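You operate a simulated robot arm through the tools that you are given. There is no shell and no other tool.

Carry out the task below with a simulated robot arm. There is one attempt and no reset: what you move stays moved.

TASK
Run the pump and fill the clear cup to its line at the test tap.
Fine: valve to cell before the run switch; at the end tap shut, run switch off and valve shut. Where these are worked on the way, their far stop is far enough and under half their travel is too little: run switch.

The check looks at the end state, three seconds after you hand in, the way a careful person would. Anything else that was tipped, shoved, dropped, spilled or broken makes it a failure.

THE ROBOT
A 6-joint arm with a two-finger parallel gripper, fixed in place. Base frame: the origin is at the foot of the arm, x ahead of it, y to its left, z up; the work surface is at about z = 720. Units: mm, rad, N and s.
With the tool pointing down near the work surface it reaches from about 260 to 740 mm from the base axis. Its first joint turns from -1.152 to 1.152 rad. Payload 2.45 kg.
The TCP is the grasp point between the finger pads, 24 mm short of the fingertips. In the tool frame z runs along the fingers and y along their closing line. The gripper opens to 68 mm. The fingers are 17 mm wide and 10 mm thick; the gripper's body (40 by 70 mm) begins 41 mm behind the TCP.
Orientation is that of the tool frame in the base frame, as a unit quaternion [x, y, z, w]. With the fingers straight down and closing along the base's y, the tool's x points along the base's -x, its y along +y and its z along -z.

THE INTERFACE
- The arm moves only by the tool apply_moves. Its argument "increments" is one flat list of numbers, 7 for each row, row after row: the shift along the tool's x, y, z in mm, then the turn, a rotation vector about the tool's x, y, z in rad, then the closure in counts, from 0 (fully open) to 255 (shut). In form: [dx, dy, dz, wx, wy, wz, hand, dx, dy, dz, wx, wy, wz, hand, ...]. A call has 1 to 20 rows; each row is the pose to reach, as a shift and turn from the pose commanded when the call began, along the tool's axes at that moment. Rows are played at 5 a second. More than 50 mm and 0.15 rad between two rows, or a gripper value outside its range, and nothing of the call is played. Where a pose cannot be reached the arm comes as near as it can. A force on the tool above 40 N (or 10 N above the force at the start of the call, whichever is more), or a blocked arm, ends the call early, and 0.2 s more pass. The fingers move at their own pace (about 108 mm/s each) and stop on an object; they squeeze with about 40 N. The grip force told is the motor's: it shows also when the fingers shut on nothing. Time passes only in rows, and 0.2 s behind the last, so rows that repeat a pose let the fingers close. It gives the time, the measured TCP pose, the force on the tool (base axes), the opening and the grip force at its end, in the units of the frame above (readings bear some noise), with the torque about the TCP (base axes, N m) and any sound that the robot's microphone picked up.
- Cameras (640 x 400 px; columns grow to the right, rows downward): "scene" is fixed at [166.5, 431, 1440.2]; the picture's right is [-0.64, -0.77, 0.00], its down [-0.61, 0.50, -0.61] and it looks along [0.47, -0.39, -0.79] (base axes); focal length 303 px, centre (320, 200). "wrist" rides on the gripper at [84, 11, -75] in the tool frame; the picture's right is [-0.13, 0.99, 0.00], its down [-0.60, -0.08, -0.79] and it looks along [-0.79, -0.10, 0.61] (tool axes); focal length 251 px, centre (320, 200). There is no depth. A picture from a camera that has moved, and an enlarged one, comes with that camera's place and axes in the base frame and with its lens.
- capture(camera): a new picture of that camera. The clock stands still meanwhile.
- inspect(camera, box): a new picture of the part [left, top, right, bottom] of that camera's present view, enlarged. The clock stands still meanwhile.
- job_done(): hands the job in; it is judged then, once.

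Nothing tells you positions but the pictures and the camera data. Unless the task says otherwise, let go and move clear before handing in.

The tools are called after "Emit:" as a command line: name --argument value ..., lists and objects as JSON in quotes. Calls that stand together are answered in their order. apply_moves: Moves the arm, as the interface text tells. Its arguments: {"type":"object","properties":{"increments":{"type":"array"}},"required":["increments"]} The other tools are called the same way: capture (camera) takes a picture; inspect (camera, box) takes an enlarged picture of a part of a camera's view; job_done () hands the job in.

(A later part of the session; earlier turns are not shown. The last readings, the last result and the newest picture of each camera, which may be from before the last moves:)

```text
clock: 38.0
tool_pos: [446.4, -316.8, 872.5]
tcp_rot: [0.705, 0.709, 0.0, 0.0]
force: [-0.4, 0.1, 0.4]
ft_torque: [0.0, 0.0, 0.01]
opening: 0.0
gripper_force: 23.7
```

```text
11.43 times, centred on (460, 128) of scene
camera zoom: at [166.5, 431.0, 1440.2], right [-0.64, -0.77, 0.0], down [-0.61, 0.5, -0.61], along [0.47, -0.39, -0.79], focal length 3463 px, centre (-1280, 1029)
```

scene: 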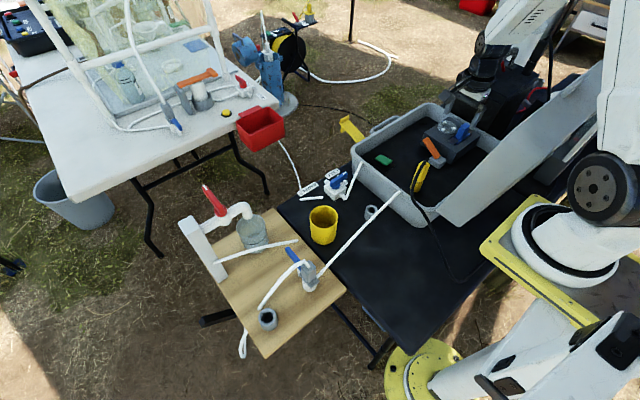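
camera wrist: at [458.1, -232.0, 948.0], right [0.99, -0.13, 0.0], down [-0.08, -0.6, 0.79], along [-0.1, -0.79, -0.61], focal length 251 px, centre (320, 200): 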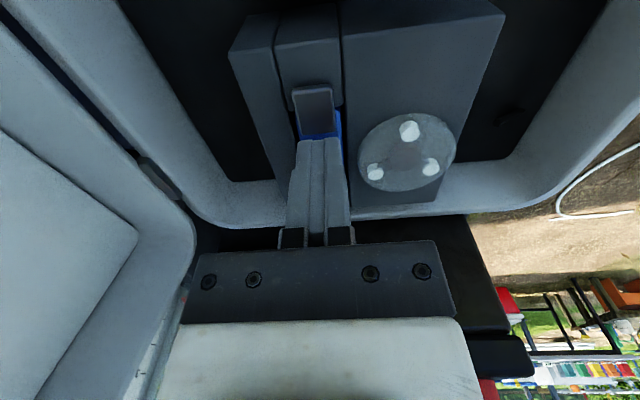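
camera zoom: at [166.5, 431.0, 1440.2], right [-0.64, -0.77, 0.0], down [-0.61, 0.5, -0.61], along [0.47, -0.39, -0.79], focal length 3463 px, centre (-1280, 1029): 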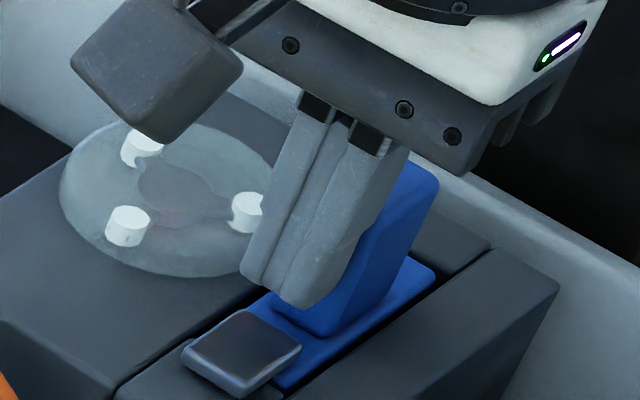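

A pin shows beside the plate, so this looks like a lever that pivots in y. I'll try a gentle push toward -y.

Emit:
apply_moves --increments '[-4, 0, 0, 0, 0, 0, 255, -8, 0, 0, 0, 0, 0, 255, -11, 0, 0, 0, 0, 0, 255, -14, 0, 0, 0, 0, 0, 255]'

Emit:
inspect --camera "scene" --box '[440, 110, 480, 145]'

```text
clock: 39.1
tool_pos: [446.3, -324.5, 872.3]
tcp_rot: [0.706, 0.708, 0.001, -0.007]
force: [0.7, 7.2, 1.6]
ft_torque: [0.15, -0.04, 0.01]
opening: 0.1
gripper_force: 23.5
stopped in row 4: the force on the tool passed its limit at 42 N (the readings are from after the stop); the commanded pose is now the measured one
```

```text
11.43 times, centred on (460, 128) of scene
camera zoom: at [166.5, 431.2, 1440.2], right [-0.64, -0.77, 0.0], down [-0.61, 0.5, -0.61], along [0.47, -0.39, -0.79], focal length 3463 px, centre (-1280, 1029)
```

zoom: 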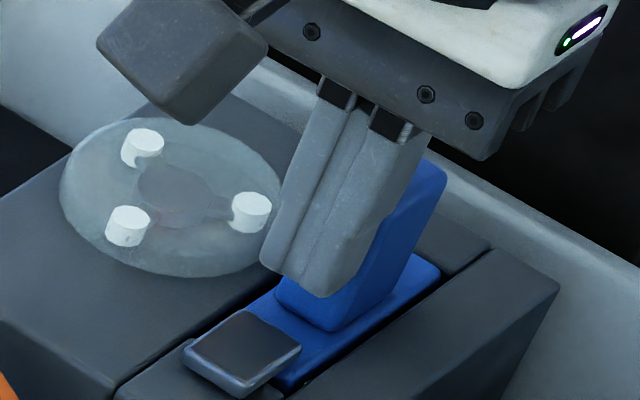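

The fin is firmly blocked toward -y, so "on" must be toward +y, the dark square. I'll lift, lean the hand, and go over to the fin's -y side.

Emit:
apply_moves --increments '[4, 0, -20, 0, -0.1, 0, 255, 2, 0, -45, 0, -0.22, 0, 255, -18, 0, -50, 0, -0.33, 0, 255, -46, 0, -50, 0, -0.436, 0, 255]'

Emit:
capture --camera "wrist"

Emit:
inspect --camera "scene" --box '[430, 60, 530, 150]'

```text
clock: 40.1
tool_pos: [447.3, -373.2, 923.6]
tcp_rot: [0.689, 0.693, -0.152, 0.149]
force: [0.3, -0.8, 0.1]
ft_torque: [0.01, 0.01, -0.03]
opening: 0.0
gripper_force: 24.0
```

```text
taken
camera wrist: at [458.4, -264.9, 956.6], right [0.99, -0.11, 0.05], down [-0.07, -0.22, 0.97], along [-0.1, -0.97, -0.23], focal length 251 px, centre (320, 200)
```

wrist: 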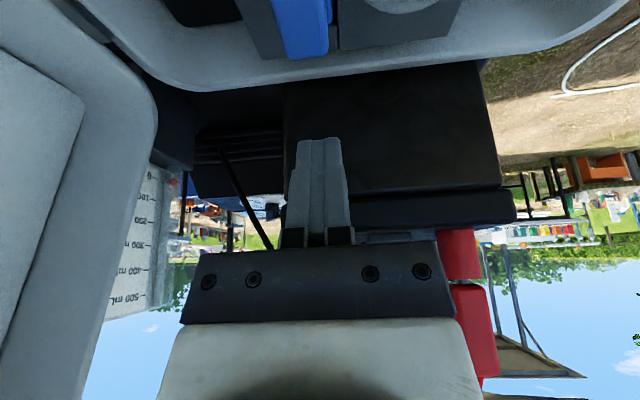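

```text
4.44 times, centred on (480, 105) of scene
camera zoom: at [166.4, 431.0, 1440.2], right [-0.64, -0.77, 0.0], down [-0.61, 0.5, -0.61], along [0.47, -0.39, -0.79], focal length 1347 px, centre (-391, 622)
```

zoom: 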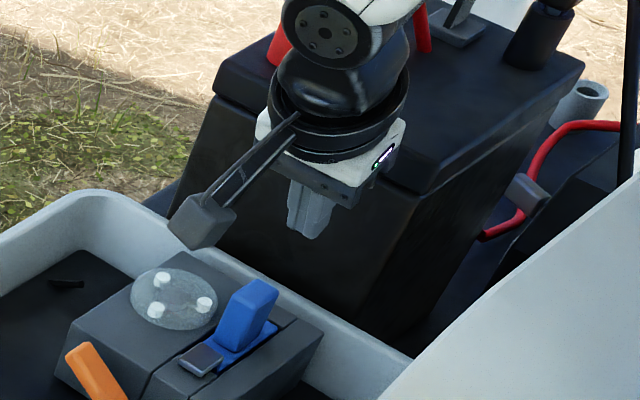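

There is good clearance to the black box behind. I'll descend beside the fin's -y face.

Emit:
apply_moves --increments '[7, 0, 15, 0, 0, 0, 255, 14, 0, 30, 0, 0, 0, 255, 20.5, 0, 44, 0, 0, 0, 255]'

Emit:
inspect --camera "scene" --box '[435, 95, 495, 145]'

Emit:
inspect --camera "wrist" --box '[260, 0, 400, 180]'

```text
clock: 40.9
tool_pos: [446.0, -370.6, 873.0]
tcp_rot: [0.689, 0.693, -0.152, 0.148]
force: [0.0, -0.4, 0.7]
ft_torque: [0.02, -0.02, -0.01]
opening: 0.0
gripper_force: 23.8
```

```text
8.00 times, centred on (465, 120) of scene
camera zoom: at [166.5, 431.0, 1440.2], right [-0.64, -0.77, 0.0], down [-0.61, 0.5, -0.61], along [0.47, -0.39, -0.79], focal length 2424 px, centre (-840, 840)
```

zoom: 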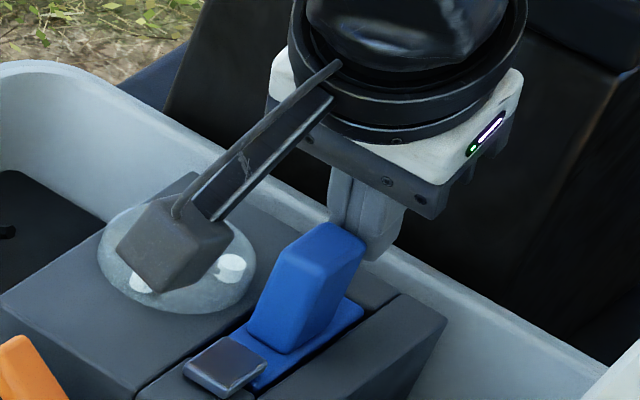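

```text
2.22 times, centred on (330, 90) of wrist
camera zoom: at [458.2, -264.2, 907.2], right [0.99, -0.11, 0.05], down [-0.07, -0.22, 0.97], along [-0.1, -0.97, -0.23], focal length 559 px, centre (298, 444)
```

zoom: 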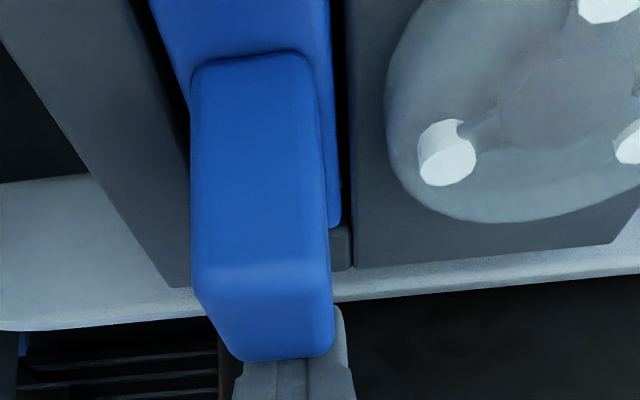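

The fingers are now behind the fin on its -y side. I'll push it toward +y in small steps.

Emit:
apply_moves --increments '[3.6, 0, -1.7, 0, 0, 0, 255, 7.25, 0, -3.4, 0, 0, 0, 255, 10.9, 0, -5.1, 0, 0, 0, 255, 14.5, 0, -6.8, 0, 0, 0, 255]'

Emit:
inspect --camera "scene" --box '[435, 95, 495, 145]'

Emit:
inspect --camera "wrist" --box '[260, 0, 400, 180]'

```text
clock: 41.9
tool_pos: [448.4, -359.8, 878.8]
tcp_rot: [0.689, 0.692, -0.153, 0.152]
force: [-4.9, -29.6, 23.3]
ft_torque: [0.06, 0.13, 0.14]
opening: 0.0
gripper_force: 23.6
```

```text
8.00 times, centred on (465, 120) of scene
camera zoom: at [166.0, 430.5, 1440.4], right [-0.64, -0.77, 0.0], down [-0.61, 0.5, -0.61], along [0.47, -0.39, -0.79], focal length 2424 px, centre (-840, 840)
```

zoom: 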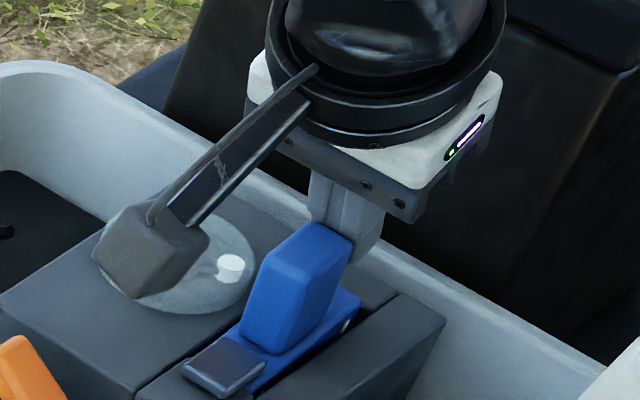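

```text
2.22 times, centred on (330, 90) of wrist
camera zoom: at [459.7, -252.0, 910.4], right [0.99, -0.11, 0.05], down [-0.08, -0.21, 0.97], along [-0.1, -0.97, -0.22], focal length 559 px, centre (298, 444)
```

zoom: 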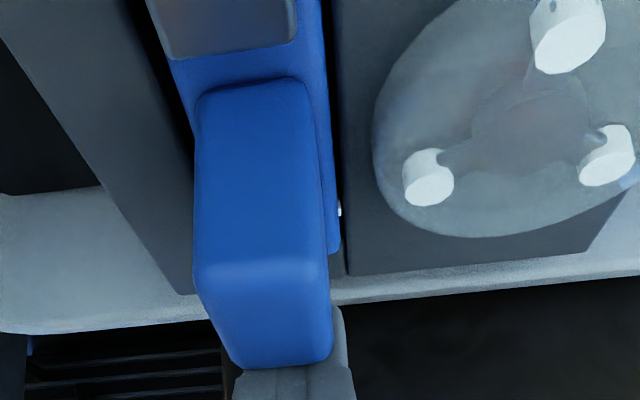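

The rocker is tilting toward +y, with its -y end rising. I'll keep pushing in small steps until it reaches its stop.

Emit:
apply_moves --increments '[2.7, 0, -1.3, 0, 0, 0, 255, 5.4, 0, -2.5, 0, 0, 0, 255, 8.2, 0, -3.8, 0, 0, 0, 255, 10.9, 0, -5.1, 0, 0, 0, 255]'

Emit:
inspect --camera "scene" --box '[435, 95, 495, 145]'

Emit:
inspect --camera "wrist" --box '[260, 0, 400, 180]'

```text
clock: 42.3
tool_pos: [447.9, -359.5, 879.1]
tcp_rot: [0.69, 0.69, -0.155, 0.154]
force: [-1.5, -9.9, 1.8]
ft_torque: [-0.06, 0.01, 0.1]
opening: 0.0
gripper_force: 23.4
stopped in row 2: the force on the tool passed its limit at 50 N (the readings are from after the stop); the commanded pose is now the measured one
```

```text
8.00 times, centred on (465, 120) of scene
camera zoom: at [166.4, 430.8, 1440.3], right [-0.64, -0.77, 0.0], down [-0.61, 0.5, -0.61], along [0.47, -0.39, -0.79], focal length 2424 px, centre (-840, 840)
```

zoom: 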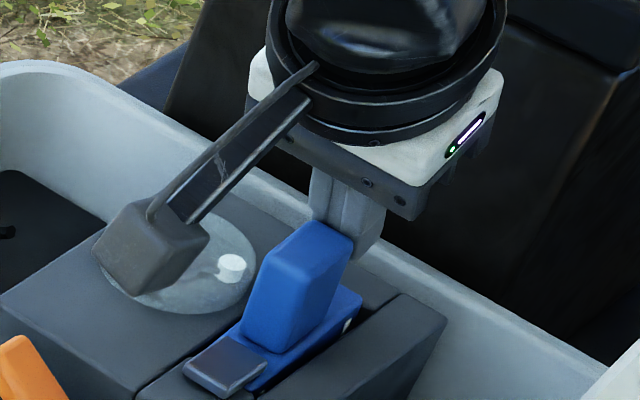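

```text
2.22 times, centred on (330, 90) of wrist
camera zoom: at [460.5, -252.1, 911.0], right [0.99, -0.12, 0.06], down [-0.08, -0.21, 0.97], along [-0.1, -0.97, -0.22], focal length 559 px, centre (298, 444)
```

zoom: 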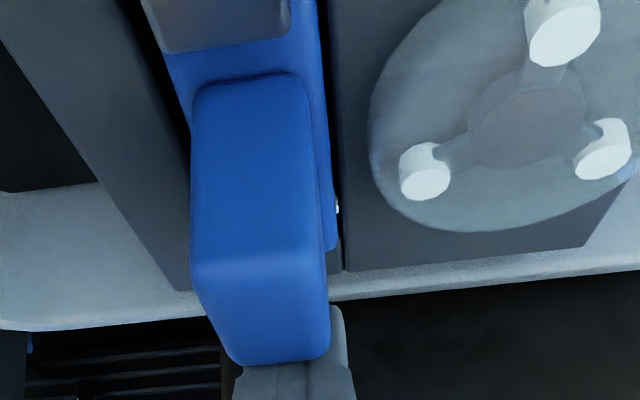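

The push ended at 50 N, so it's at a stop. I'll back off slightly and wait to see whether it holds and the pump can be heard.

Emit:
apply_moves --increments '[-4.5, 0, 2.1, 0, 0, 0, 255, -9, 0, 4.2, 0, 0, 0, 255, -9, 0, 4.2, 0, 0, 0, 255, -9, 0, 4.2, 0, 0, 0, 255]'

Emit:
inspect --camera "scene" --box '[435, 95, 495, 145]'

Emit:
inspect --camera "wrist" --box '[260, 0, 400, 180]'

```text
clock: 43.3
tool_pos: [448.0, -368.0, 878.2]
tcp_rot: [0.691, 0.69, -0.153, 0.153]
force: [-0.4, 1.1, -0.4]
ft_torque: [0.02, 0.01, 0.0]
opening: 0.1
gripper_force: 23.4
```

```text
8.00 times, centred on (465, 120) of scene
camera zoom: at [166.5, 431.0, 1440.2], right [-0.64, -0.77, 0.0], down [-0.61, 0.5, -0.61], along [0.47, -0.39, -0.79], focal length 2424 px, centre (-840, 840)
```

zoom: 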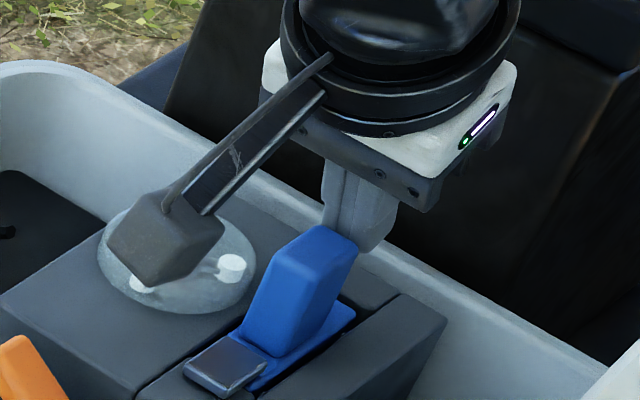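

```text
2.22 times, centred on (330, 90) of wrist
camera zoom: at [460.5, -260.5, 910.4], right [0.99, -0.12, 0.05], down [-0.08, -0.21, 0.97], along [-0.1, -0.97, -0.22], focal length 559 px, centre (298, 444)
```

zoom: 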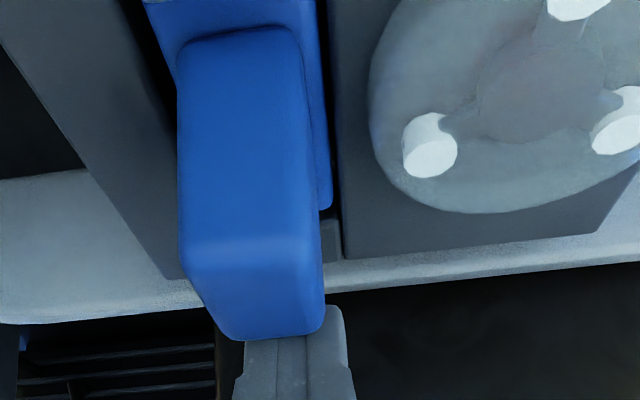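

The piece shifted about 4 mm in +y as a translation and the rotor isn't turning. It may be a slider that I jammed by pushing high and downward. I'll set the fingers vertical and push lower on the fin's flat face.

Emit:
apply_moves --increments '[-4, 0, 2, 0, 0.14, 0, 255, -8, 0, 4, 0, 0.29, 0, 255, -10, 0, 4.6, 0, 0.436, 0, 255]'

Emit:
inspect --camera "scene" --box '[435, 95, 495, 145]'

Emit:
capture --camera "wrist"

Emit:
inspect --camera "wrist" --box '[280, 60, 380, 180]'

```text
clock: 44.1
tool_pos: [449.0, -379.7, 879.2]
tcp_rot: [0.708, 0.707, 0.0, 0.0]
force: [0.3, -0.8, -0.5]
ft_torque: [0.01, -0.03, 0.01]
opening: 0.0
gripper_force: 23.4
```

```text
8.00 times, centred on (465, 120) of scene
camera zoom: at [166.4, 431.0, 1440.2], right [-0.64, -0.77, 0.0], down [-0.61, 0.5, -0.61], along [0.47, -0.39, -0.79], focal length 2424 px, centre (-840, 840)
```

zoom: 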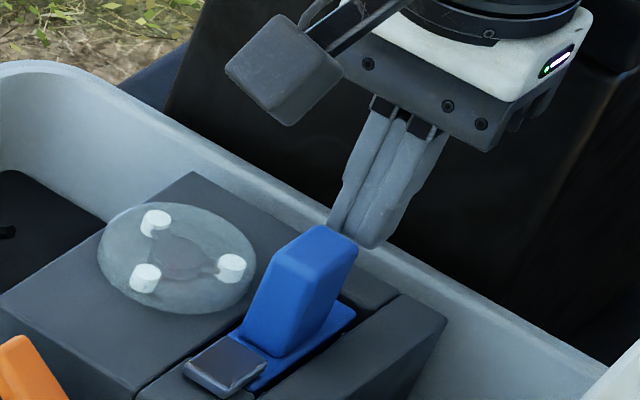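

```text
taken
camera wrist: at [460.5, -295.9, 953.3], right [0.99, -0.13, 0.0], down [-0.08, -0.6, 0.79], along [-0.1, -0.79, -0.61], focal length 251 px, centre (320, 200)
```

wrist: 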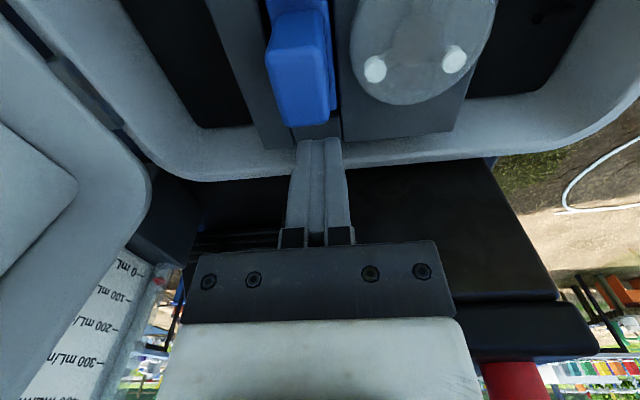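

```text
3.33 times, centred on (330, 120) of wrist
camera zoom: at [460.5, -295.9, 953.3], right [0.99, -0.13, 0.0], down [-0.08, -0.6, 0.79], along [-0.1, -0.79, -0.61], focal length 838 px, centre (287, 467)
```

zoom: 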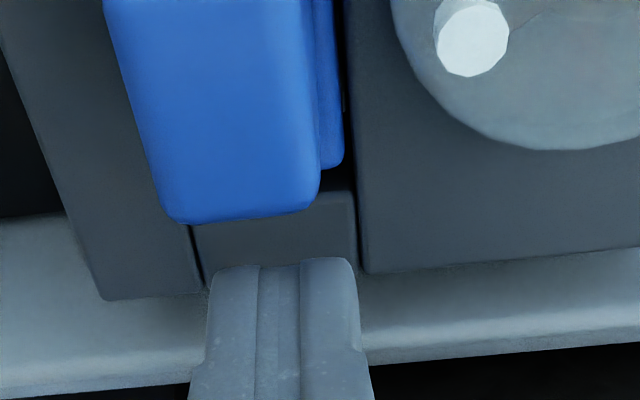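

Emit:
apply_moves --increments '[0, -1.5, 8, 0, 0, 0, 255, 0, -3, 17, 0, 0, 0, 255, 5, -3, 17, 0, 0, 0, 255, 9, -3, 17, 0, 0, 0, 255, 12, -3, 17, 0, 0, 0, 255, 15, -3, 17, 0, 0, 0, 255, 18, -3, 17, 0, 0, 0, 255, 21, -3, 17, 0, 0, 0, 255]'

Emit:
inspect --camera "scene" --box '[435, 95, 495, 145]'

Emit:
inspect --camera "wrist" --box '[260, 0, 400, 150]'

```text
clock: 45.9
tool_pos: [445.9, -364.7, 864.7]
tcp_rot: [0.707, 0.707, -0.001, 0.008]
force: [-9.5, -37.2, 9.9]
ft_torque: [-0.76, 0.48, 0.08]
opening: 0.1
gripper_force: 23.8
```

```text
8.00 times, centred on (465, 120) of scene
camera zoom: at [166.1, 430.2, 1440.5], right [-0.64, -0.77, 0.0], down [-0.61, 0.51, -0.61], along [0.47, -0.39, -0.79], focal length 2424 px, centre (-840, 840)
```

zoom: 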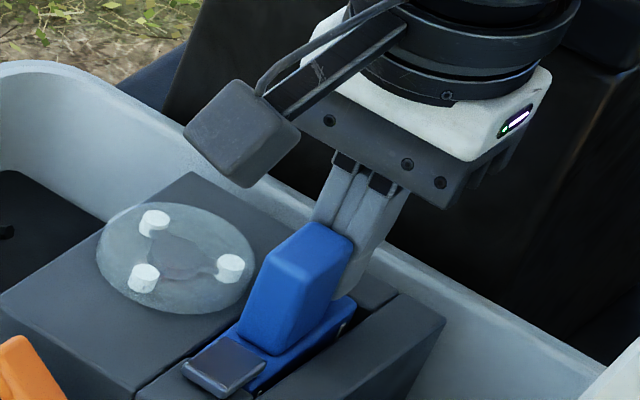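

```text
2.67 times, centred on (330, 75) of wrist
camera zoom: at [458.1, -279.6, 937.8], right [0.99, -0.13, 0.01], down [-0.09, -0.59, 0.8], along [-0.1, -0.79, -0.6], focal length 670 px, centre (293, 533)
```

zoom: 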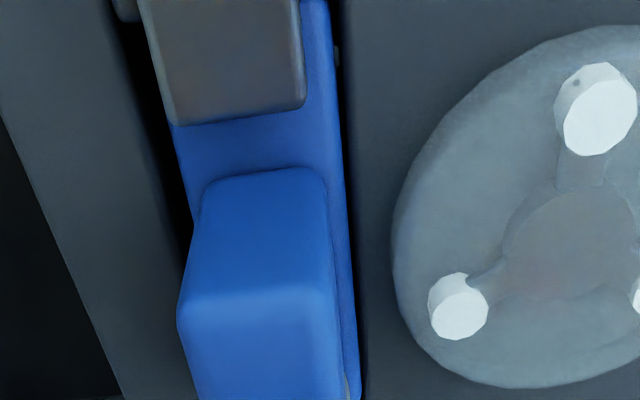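

The fin barely moves under 37 N. Before pushing harder I'll back off and look again at the other candidate switches: the green one, the orange lever and the blue fin.

Emit:
apply_moves --increments '[-4, 0, 0, 0, 0, 0, 255, -10, 0, -2, 0, 0, 0, 255, -14, 0, -20, 0, 0, 0, 255, -10, 0, -60, 0, 0, 0, 200, 15, 0, -95, 0, 0, 0, 100, 50, 0, -130, 0, 0, 0, 0, 85, 0, -165, 0, 0, 0, 0]'

Emit:
capture --camera "wrist"

Emit:
inspect --camera "scene" --box '[435, 95, 495, 145]'

Emit:
inspect --camera "scene" --box '[365, 130, 465, 210]'

```text
clock: 47.5
tool_pos: [445.2, -273.6, 1026.3]
tcp_rot: [0.708, 0.706, 0.0, 0.0]
force: [-0.2, -0.1, -0.4]
ft_torque: [-0.02, 0.02, 0.01]
opening: 67.9
gripper_force: 0.0
```

```text
taken
camera wrist: at [457.7, -189.7, 1100.9], right [0.99, -0.13, 0.0], down [-0.08, -0.6, 0.79], along [-0.1, -0.79, -0.61], focal length 251 px, centre (320, 200)
```

wrist: 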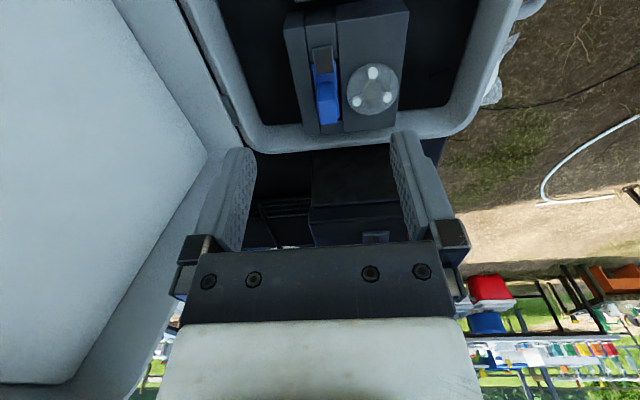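

```text
8.00 times, centred on (465, 120) of scene
camera zoom: at [166.5, 431.0, 1440.2], right [-0.64, -0.77, 0.0], down [-0.61, 0.5, -0.61], along [0.47, -0.39, -0.79], focal length 2424 px, centre (-840, 840)
```

zoom: 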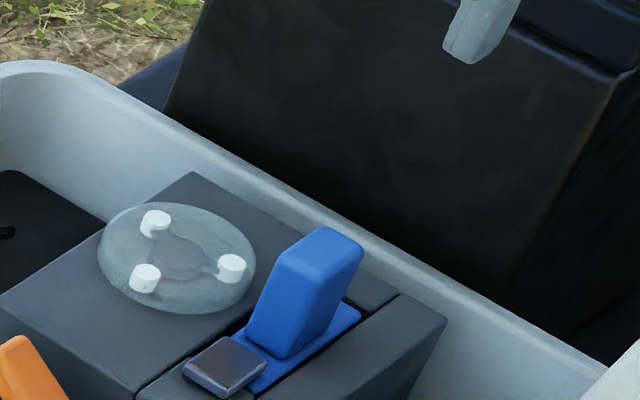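

```text
5.00 times, centred on (415, 170) of scene
camera zoom: at [166.5, 431.0, 1440.2], right [-0.64, -0.77, 0.0], down [-0.61, 0.5, -0.61], along [0.47, -0.39, -0.79], focal length 1515 px, centre (-155, 350)
```

zoom: 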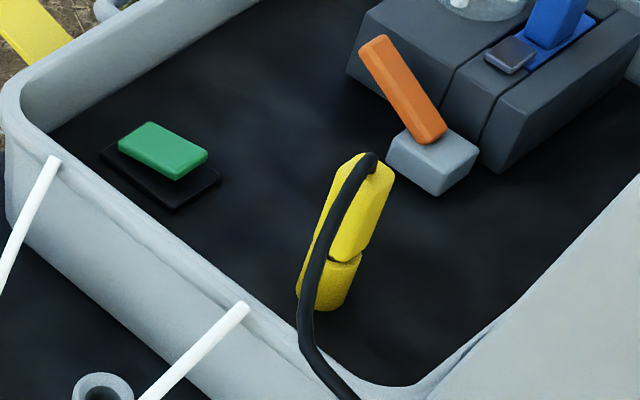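

Emit:
inspect --camera "wrist" --box '[280, 0, 410, 150]'

Emit:
inspect --camera "wrist" --box '[295, 30, 355, 135]'

Emit:
inspect --camera "scene" --box '[445, 110, 480, 145]'

Emit:
inspect --camera "scene" --box '[415, 125, 465, 165]'

```text
2.67 times, centred on (345, 75) of wrist
camera zoom: at [457.7, -189.7, 1100.9], right [0.99, -0.13, 0.0], down [-0.08, -0.6, 0.79], along [-0.1, -0.79, -0.61], focal length 670 px, centre (253, 533)
```

zoom: 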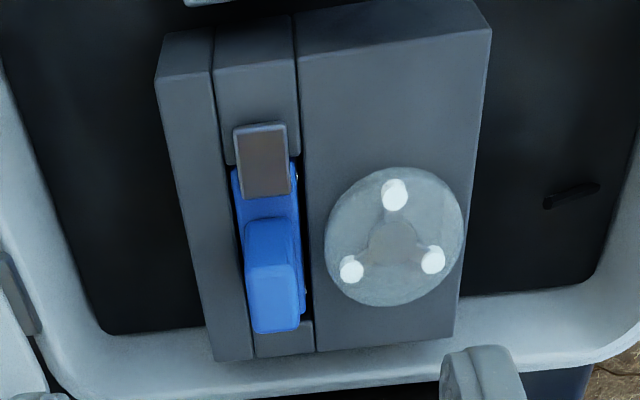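

```text
3.81 times, centred on (325, 82) of wrist
camera zoom: at [457.7, -189.7, 1100.9], right [0.99, -0.13, 0.0], down [-0.08, -0.6, 0.79], along [-0.1, -0.79, -0.61], focal length 958 px, centre (301, 648)
```

zoom: 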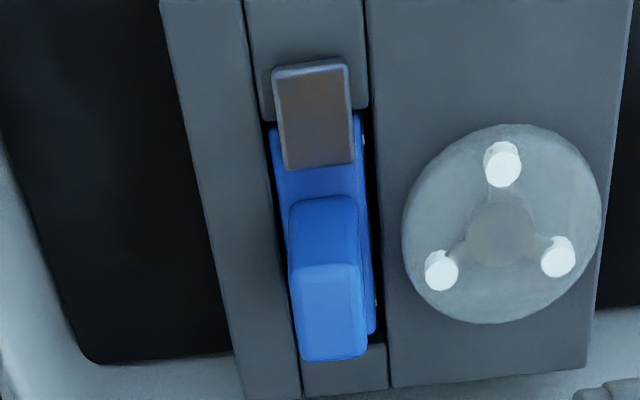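

```text
11.43 times, centred on (462, 128) of scene
camera zoom: at [166.5, 431.0, 1440.2], right [-0.64, -0.77, 0.0], down [-0.61, 0.5, -0.61], along [0.47, -0.39, -0.79], focal length 3463 px, centre (-1309, 1029)
```

zoom: 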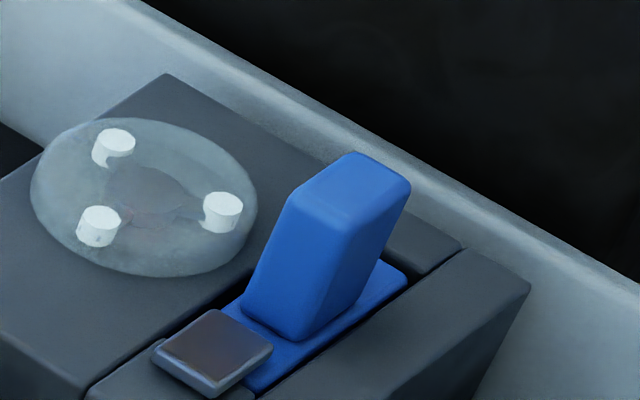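

```text
10.00 times, centred on (440, 145) of scene
camera zoom: at [166.5, 431.0, 1440.2], right [-0.64, -0.77, 0.0], down [-0.61, 0.5, -0.61], along [0.47, -0.39, -0.79], focal length 3030 px, centre (-880, 750)
```

zoom: 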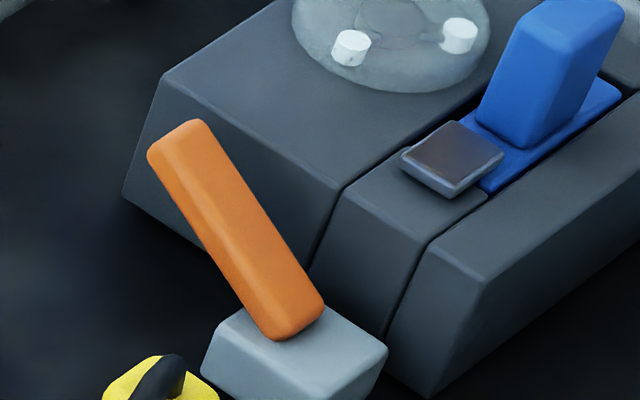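

Both pushes had problems: the tilted finger pressed the fin down, and the low fingertips sat over the plate's end, which needs to rise. The plate appears hinged so its -y end lifts as the fin swings to +y. I'll push only on the top of the fin with the tips kept high.

Emit:
apply_moves --increments '[-35, 0, 35, 0, 0, 0, 255, -70, 0, 70, 0, 0, 0, 255, -104, 0, 90, 0, 0, 0, 255, -104, 0, 125, 0, 0, 0, 255, -104, 0, 148, 0, 0, 0, 255]'

Emit:
inspect --camera "scene" --box '[435, 95, 495, 145]'

Emit:
inspect --camera "wrist" --box '[260, 0, 400, 180]'

```text
clock: 48.7
tool_pos: [444.7, -378.1, 877.1]
tcp_rot: [0.707, 0.707, -0.001, 0.001]
force: [0.1, 0.9, 0.4]
ft_torque: [-0.01, 0.01, -0.01]
opening: 0.0
gripper_force: 23.3
```

```text
8.00 times, centred on (465, 120) of scene
camera zoom: at [166.5, 431.0, 1440.2], right [-0.64, -0.77, 0.0], down [-0.61, 0.5, -0.61], along [0.47, -0.39, -0.79], focal length 2424 px, centre (-840, 840)
```

zoom: 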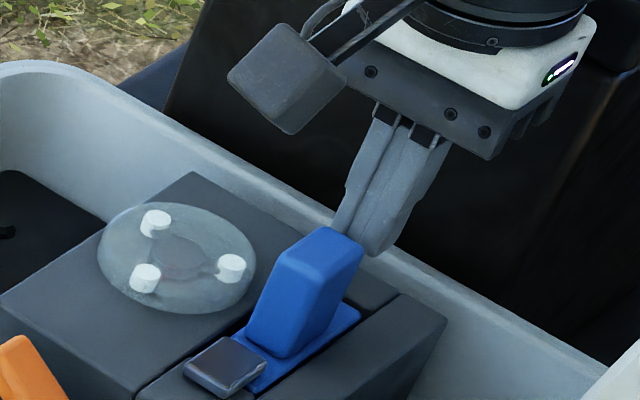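

```text
2.22 times, centred on (330, 90) of wrist
camera zoom: at [457.5, -293.4, 952.8], right [0.99, -0.13, 0.0], down [-0.08, -0.6, 0.79], along [-0.1, -0.79, -0.61], focal length 559 px, centre (298, 444)
```

zoom: 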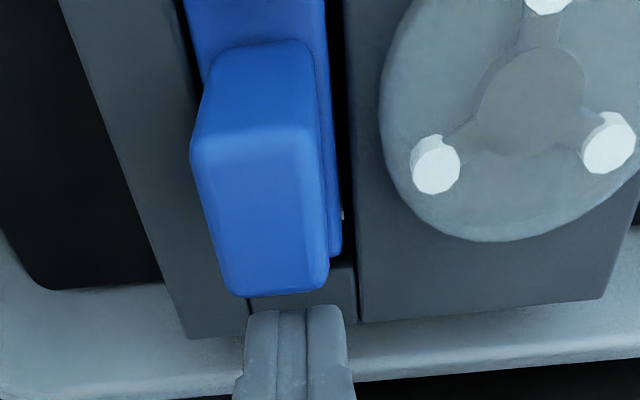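

Emit:
apply_moves --increments '[5, 0, 0, 0, 0, 0, 255, 9, 0, 0, 0, 0, 0, 255, 11, 0, -0.5, 0, 0, 0, 255, 13, 0, -2, 0, 0, 0, 255, 15, 0, -3.5, 0, 0, 0, 255, 17, 0, -5, 0, 0, 0, 255, 19, 0, -6.5, 0, 0, 0, 255]'

Emit:
inspect --camera "scene" --box '[435, 95, 495, 145]'

Emit:
inspect --camera "wrist" --box '[260, 0, 400, 180]'

```text
clock: 50.3
tool_pos: [445.3, -361.2, 885.1]
tcp_rot: [0.707, 0.707, -0.002, 0.004]
force: [-1.6, -28.1, -7.0]
ft_torque: [-0.73, 0.1, -0.01]
opening: 0.0
gripper_force: 23.8
```

```text
8.00 times, centred on (465, 120) of scene
camera zoom: at [166.6, 430.2, 1440.5], right [-0.64, -0.77, 0.0], down [-0.61, 0.51, -0.61], along [0.47, -0.39, -0.79], focal length 2424 px, centre (-840, 840)
```

zoom: 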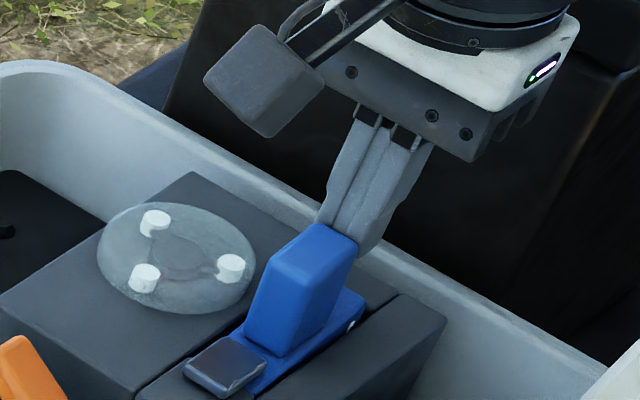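

```text
2.22 times, centred on (330, 90) of wrist
camera zoom: at [457.3, -276.9, 959.6], right [0.99, -0.13, 0.0], down [-0.08, -0.6, 0.8], along [-0.1, -0.79, -0.6], focal length 559 px, centre (298, 444)
```

zoom: 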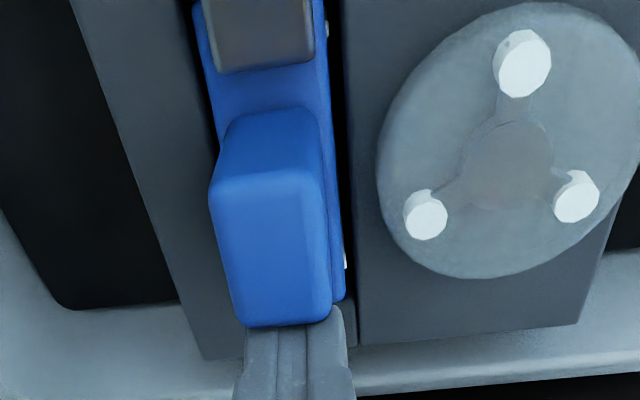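

The rocker has tilted about 10° with roughly 28 N against a spring, and the top edge has moved about 7 mm. I'll keep pushing gradually.

Emit:
apply_moves --increments '[2, 0, 1, 0, 0, 0, 255, 4, 0, 1.5, 0, 0, 0, 255, 6, 0, 2, 0, 0, 0, 255, 8, 0, 2, 0, 0, 0, 255]'

Emit:
inspect --camera "scene" --box '[435, 95, 495, 145]'

Emit:
inspect --camera "wrist" --box '[260, 0, 400, 180]'

```text
clock: 50.9
tool_pos: [445.2, -361.2, 885.8]
tcp_rot: [0.709, 0.706, -0.002, 0.008]
force: [-1.8, -7.2, -0.3]
ft_torque: [-0.17, 0.11, -0.03]
opening: 0.2
gripper_force: 23.8
stopped in row 2: the force on the tool passed its limit at 42 N (the readings are from after the stop); the commanded pose is now the measured one
```

```text
8.00 times, centred on (465, 120) of scene
camera zoom: at [166.4, 430.9, 1440.3], right [-0.64, -0.77, 0.0], down [-0.61, 0.5, -0.61], along [0.47, -0.39, -0.79], focal length 2424 px, centre (-840, 840)
```

zoom: 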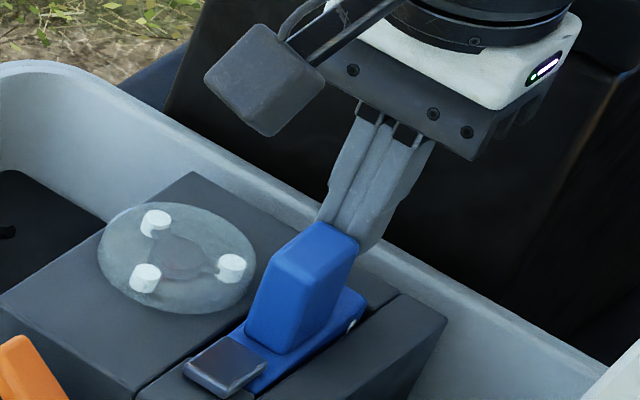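

```text
2.22 times, centred on (330, 90) of wrist
camera zoom: at [457.4, -276.7, 960.0], right [0.99, -0.13, 0.01], down [-0.09, -0.59, 0.8], along [-0.1, -0.8, -0.6], focal length 559 px, centre (298, 444)
```

zoom: 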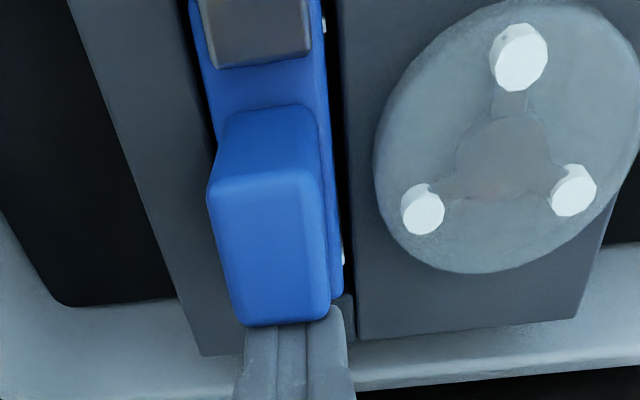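

Emit:
apply_moves --increments '[-6, 0, 0, 0, 0, 0, 255, -14, 0, -2, 0, 0, 0, 255]'

Emit:
inspect --camera "scene" --box '[435, 95, 495, 145]'

Emit:
inspect --camera "wrist" --box '[260, 0, 400, 180]'

```text
clock: 51.5
tool_pos: [445.1, -374.2, 886.8]
tcp_rot: [0.707, 0.707, -0.002, 0.006]
force: [-0.6, 0.3, -0.1]
ft_torque: [0.0, 0.0, 0.01]
opening: 0.0
gripper_force: 23.7
```

```text
8.00 times, centred on (465, 120) of scene
camera zoom: at [166.4, 431.0, 1440.2], right [-0.64, -0.77, 0.0], down [-0.61, 0.5, -0.61], along [0.47, -0.39, -0.79], focal length 2424 px, centre (-840, 840)
```

zoom: 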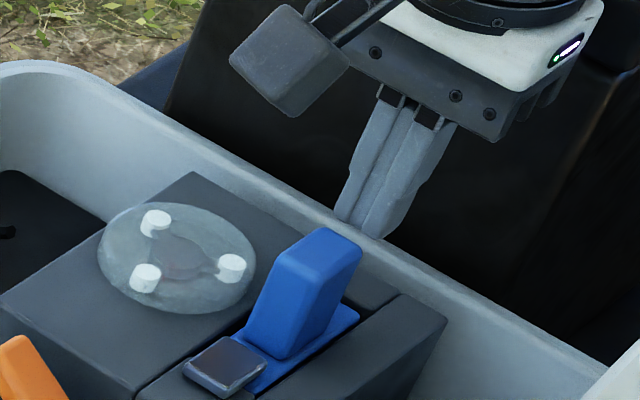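

```text
2.22 times, centred on (330, 90) of wrist
camera zoom: at [457.5, -289.4, 961.5], right [0.99, -0.13, 0.01], down [-0.08, -0.6, 0.8], along [-0.1, -0.79, -0.6], focal length 559 px, centre (298, 444)
```

zoom: 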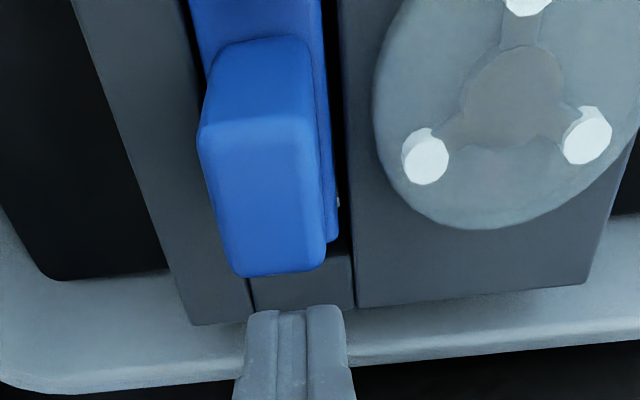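

The blue rocker springs back to level after reaching its stop, with no sound and no rotor motion. So it may not be the latching run switch. I'll rise and look closely at the orange lever and the green one.

Emit:
apply_moves --increments '[0, 0, -40, 0, 0, 0, 255, 30, 1, -75, 0, 0, 0, 200, 70, 2, -95, 0, 0, 0, 100, 110, 3, -110, 0, 0, 0, 0, 150, 4, -120, 0, 0, 0, 0, 184, 5, -123, 0, 0, 0, 0]'

Emit:
capture --camera "wrist"

Emit:
inspect --camera "wrist" --box '[230, 0, 430, 130]'

Emit:
inspect --camera "scene" --box '[370, 110, 490, 190]'

```text
clock: 52.9
tool_pos: [449.7, -189.5, 1008.4]
tcp_rot: [0.709, 0.706, -0.002, 0.006]
force: [-0.2, -0.4, -0.2]
ft_torque: [-0.02, 0.04, -0.01]
opening: 68.0
gripper_force: 0.1
```

```text
taken
camera wrist: at [461.6, -104.1, 1082.3], right [0.99, -0.13, 0.01], down [-0.09, -0.59, 0.8], along [-0.1, -0.79, -0.6], focal length 251 px, centre (320, 200)
```

wrist: 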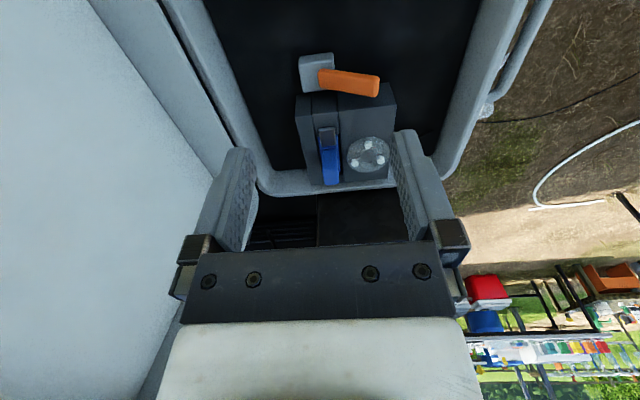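

```text
3.08 times, centred on (330, 65) of wrist
camera zoom: at [461.6, -104.1, 1082.3], right [0.99, -0.13, 0.01], down [-0.09, -0.59, 0.8], along [-0.1, -0.79, -0.6], focal length 774 px, centre (289, 615)
```

zoom: 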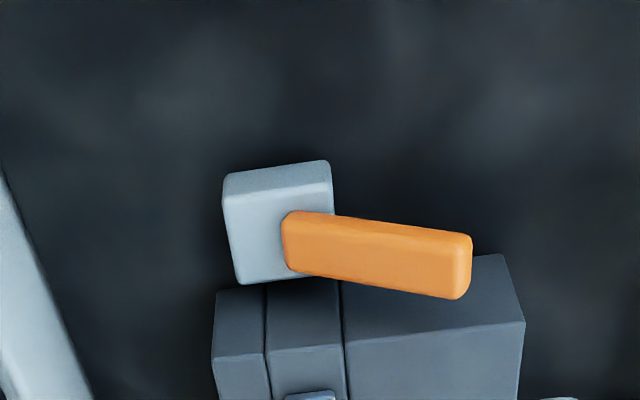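

```text
5.00 times, centred on (430, 150) of scene
camera zoom: at [166.5, 431.0, 1440.2], right [-0.64, -0.77, 0.0], down [-0.61, 0.5, -0.61], along [0.47, -0.39, -0.79], focal length 1515 px, centre (-230, 450)
```

zoom: 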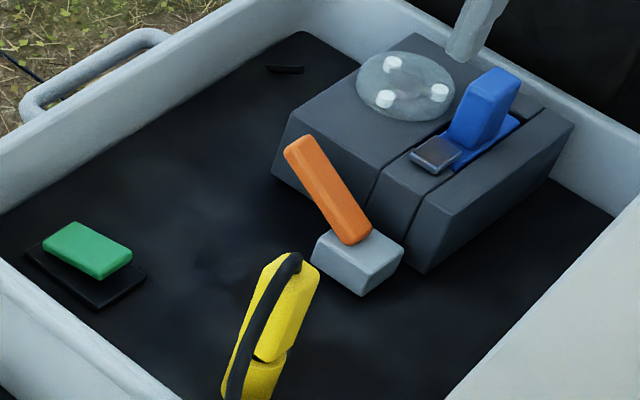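

The orange bar is a long toggle-type lever leaning to +x on its own block. I'll look at the green one closely too before deciding.

Emit:
apply_moves --increments '[25, 30, 15, 0, 0, 0, 0, 50, 60, 30, 0, 0, 0, 0, 75, 85, 50, 0, 0, 0, 0, 100, 107, 75, 0, 0, 0, 0]'

Emit:
capture --camera "wrist"

Emit:
inspect --camera "wrist" --box '[260, 50, 380, 170]'

Emit:
inspect --camera "wrist" --box '[220, 120, 400, 240]'

```text
clock: 53.9
tool_pos: [558.0, -90.0, 935.1]
tcp_rot: [0.708, 0.706, -0.002, 0.007]
force: [0.3, -0.1, -0.9]
ft_torque: [-0.02, 0.01, 0.01]
opening: 68.1
gripper_force: 0.1
```

```text
taken
camera wrist: at [569.8, -4.9, 1008.0], right [0.99, -0.13, 0.01], down [-0.09, -0.59, 0.8], along [-0.1, -0.79, -0.6], focal length 251 px, centre (320, 200)
```

wrist: 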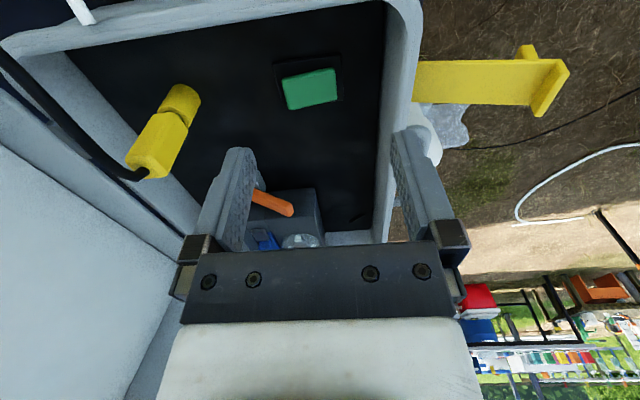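

```text
3.33 times, centred on (320, 110) of wrist
camera zoom: at [569.8, -4.9, 1008.0], right [0.99, -0.13, 0.01], down [-0.09, -0.59, 0.8], along [-0.1, -0.79, -0.6], focal length 838 px, centre (320, 500)
```

zoom: 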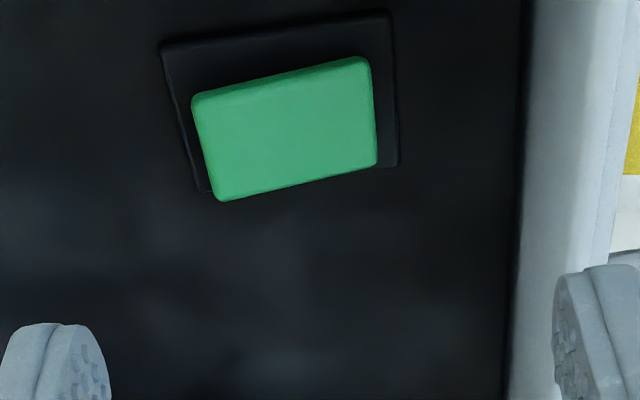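

```text
3.33 times, centred on (310, 180) of wrist
camera zoom: at [569.8, -4.9, 1008.0], right [0.99, -0.13, 0.01], down [-0.09, -0.59, 0.8], along [-0.1, -0.79, -0.6], focal length 838 px, centre (353, 267)
```

zoom: 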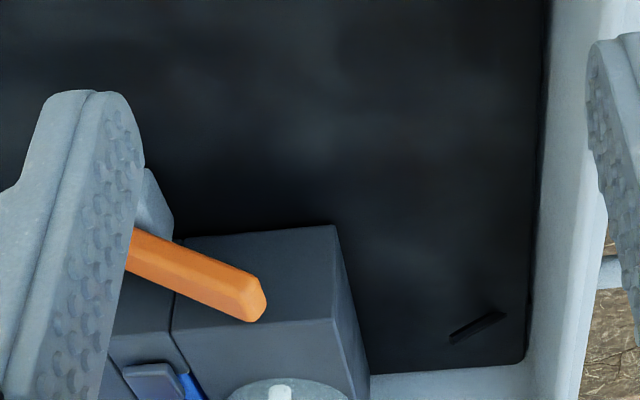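

The green one is a tilted rocker on a black bezel with its -x end raised, a classic latching switch. I'll re-inspect the blue fin at the same zoom I used at the start, to see whether its position has changed.

Emit:
inspect --camera "scene" --box '[400, 100, 500, 200]'

Emit:
inspect --camera "scene" --box '[445, 110, 480, 145]'

Emit:
inspect --camera "scene" --box '[370, 140, 410, 170]'

```text
4.00 times, centred on (450, 150) of scene
camera zoom: at [166.5, 431.0, 1440.2], right [-0.64, -0.77, 0.0], down [-0.61, 0.5, -0.61], along [0.47, -0.39, -0.79], focal length 1212 px, centre (-200, 400)
```

zoom: 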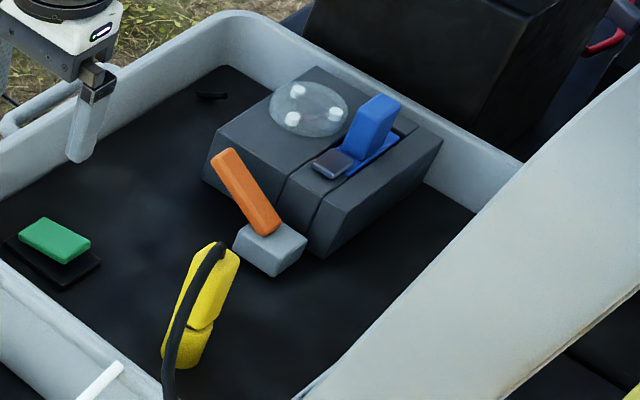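

```text
11.43 times, centred on (462, 128) of scene
camera zoom: at [166.5, 431.0, 1440.2], right [-0.64, -0.77, 0.0], down [-0.61, 0.5, -0.61], along [0.47, -0.39, -0.79], focal length 3463 px, centre (-1309, 1029)
```

zoom: 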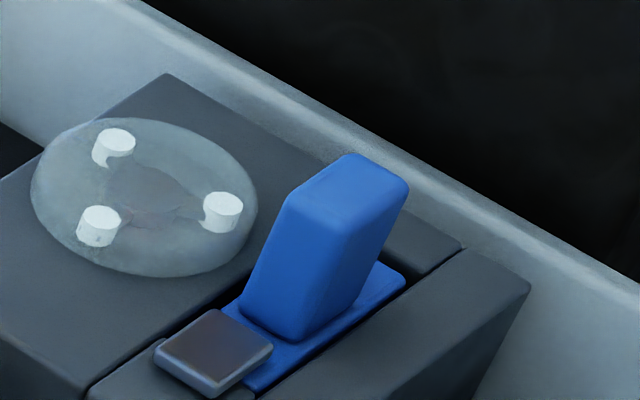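

```text
13.33 times, centred on (390, 155) of scene
camera zoom: at [166.5, 431.0, 1440.2], right [-0.64, -0.77, 0.0], down [-0.61, 0.5, -0.61], along [0.47, -0.39, -0.79], focal length 4040 px, centre (-613, 800)
```

zoom: 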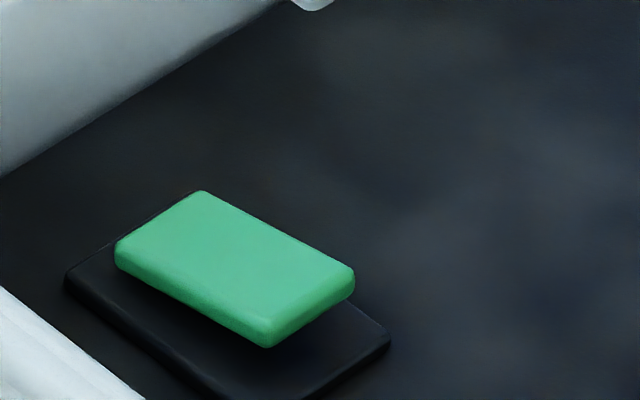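

The blue fin is back at its start position, so it just springs back. The green rocker is latched with its -x end up at about (527, -125, 793). It can be reversed, so I'll press that end and listen for the pump.

Emit:
apply_moves --increments '[-12, -9, 25, 0, 0, 0, 150, -24, -19, 50, 0, 0, 0, 255, -35, -28, 72, 0, 0, 0, 255, -35, -28, 88, 0, 0, 0, 255]'

Emit:
inspect --camera "wrist" --box '[250, 40, 410, 180]'

Emit:
inspect --camera "scene" --box '[360, 120, 430, 180]'

```text
clock: 54.9
tool_pos: [528.9, -125.7, 844.7]
tcp_rot: [0.707, 0.707, -0.002, 0.007]
force: [0.3, -0.5, 0.2]
ft_torque: [-0.01, 0.01, -0.02]
opening: 0.2
gripper_force: 23.6
```

```text
2.86 times, centred on (330, 110) of wrist
camera zoom: at [542.1, -41.4, 918.8], right [0.99, -0.13, 0.01], down [-0.09, -0.59, 0.8], along [-0.1, -0.79, -0.6], focal length 718 px, centre (291, 457)
```

zoom: 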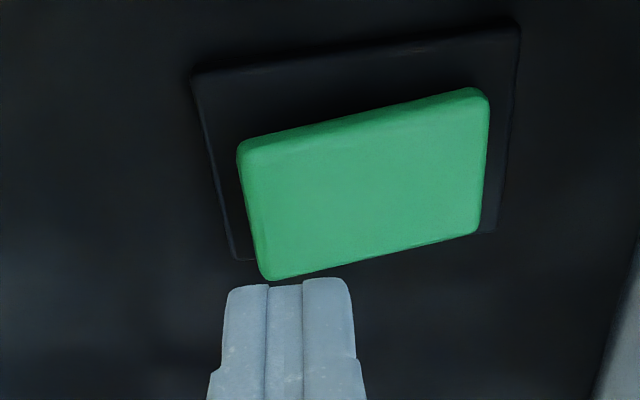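

```text
6.67 times, centred on (395, 150) of scene
camera zoom: at [166.5, 431.0, 1440.2], right [-0.64, -0.77, 0.0], down [-0.61, 0.5, -0.61], along [0.47, -0.39, -0.79], focal length 2020 px, centre (-180, 533)
```

zoom: 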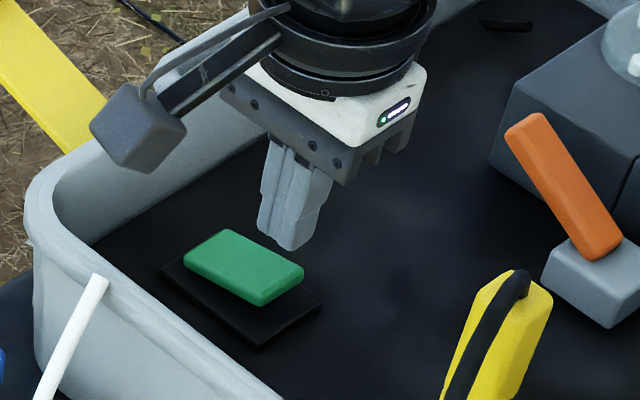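

The fingertips are over the raised -x end of the green rocker. I'll lower in small steps to press it.

Emit:
apply_moves --increments '[0, 3, 12, 0, 0, 0, 255, 0, 3, 22, 0, 0, 0, 255, 0, 3, 26, 0, 0, 0, 255, 0, 3, 28.5, 0, 0, 0, 255, 0, 3, 31, 0, 0, 0, 255, 0, 3, 33, 0, 0, 0, 255, 0, 3, 35, 0, 0, 0, 255]'

Emit:
inspect --camera "scene" --box '[360, 120, 430, 180]'

Emit:
inspect --camera "scene" --box '[400, 100, 500, 200]'

```text
clock: 56.0
tool_pos: [533.9, -125.8, 819.7]
tcp_rot: [0.708, 0.706, -0.002, 0.006]
force: [-5.8, 2.4, 13.5]
ft_torque: [0.17, 0.05, 0.02]
opening: 0.3
gripper_force: 23.6
stopped in row 5: the force on the tool passed its limit at 48 N (the readings are from after the stop); the commanded pose is now the measured one
```

```text
6.67 times, centred on (395, 150) of scene
camera zoom: at [166.1, 431.1, 1440.2], right [-0.64, -0.77, 0.0], down [-0.61, 0.5, -0.61], along [0.47, -0.39, -0.79], focal length 2020 px, centre (-180, 533)
```

zoom: 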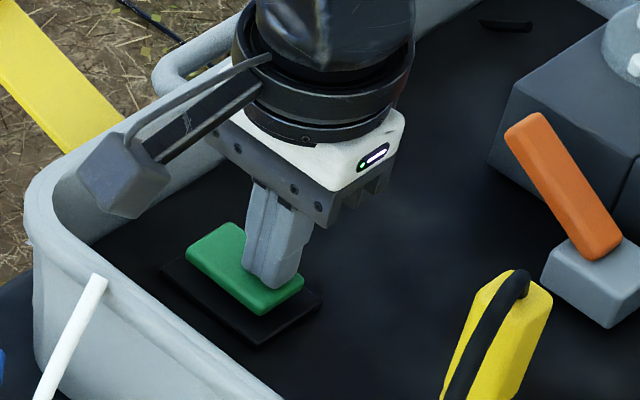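

```text
4.00 times, centred on (450, 150) of scene
camera zoom: at [166.1, 431.1, 1440.2], right [-0.64, -0.77, 0.0], down [-0.61, 0.5, -0.61], along [0.47, -0.39, -0.79], focal length 1212 px, centre (-200, 400)
```

zoom: 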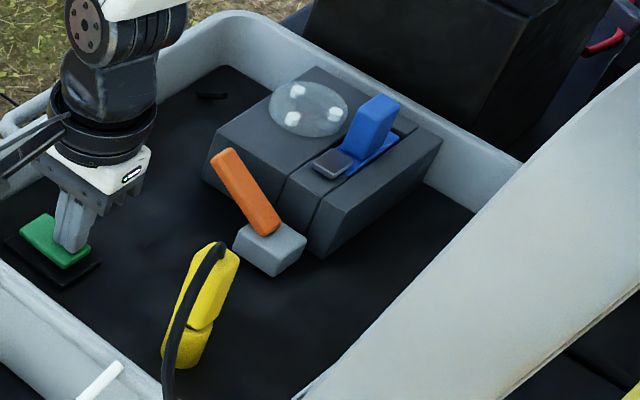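

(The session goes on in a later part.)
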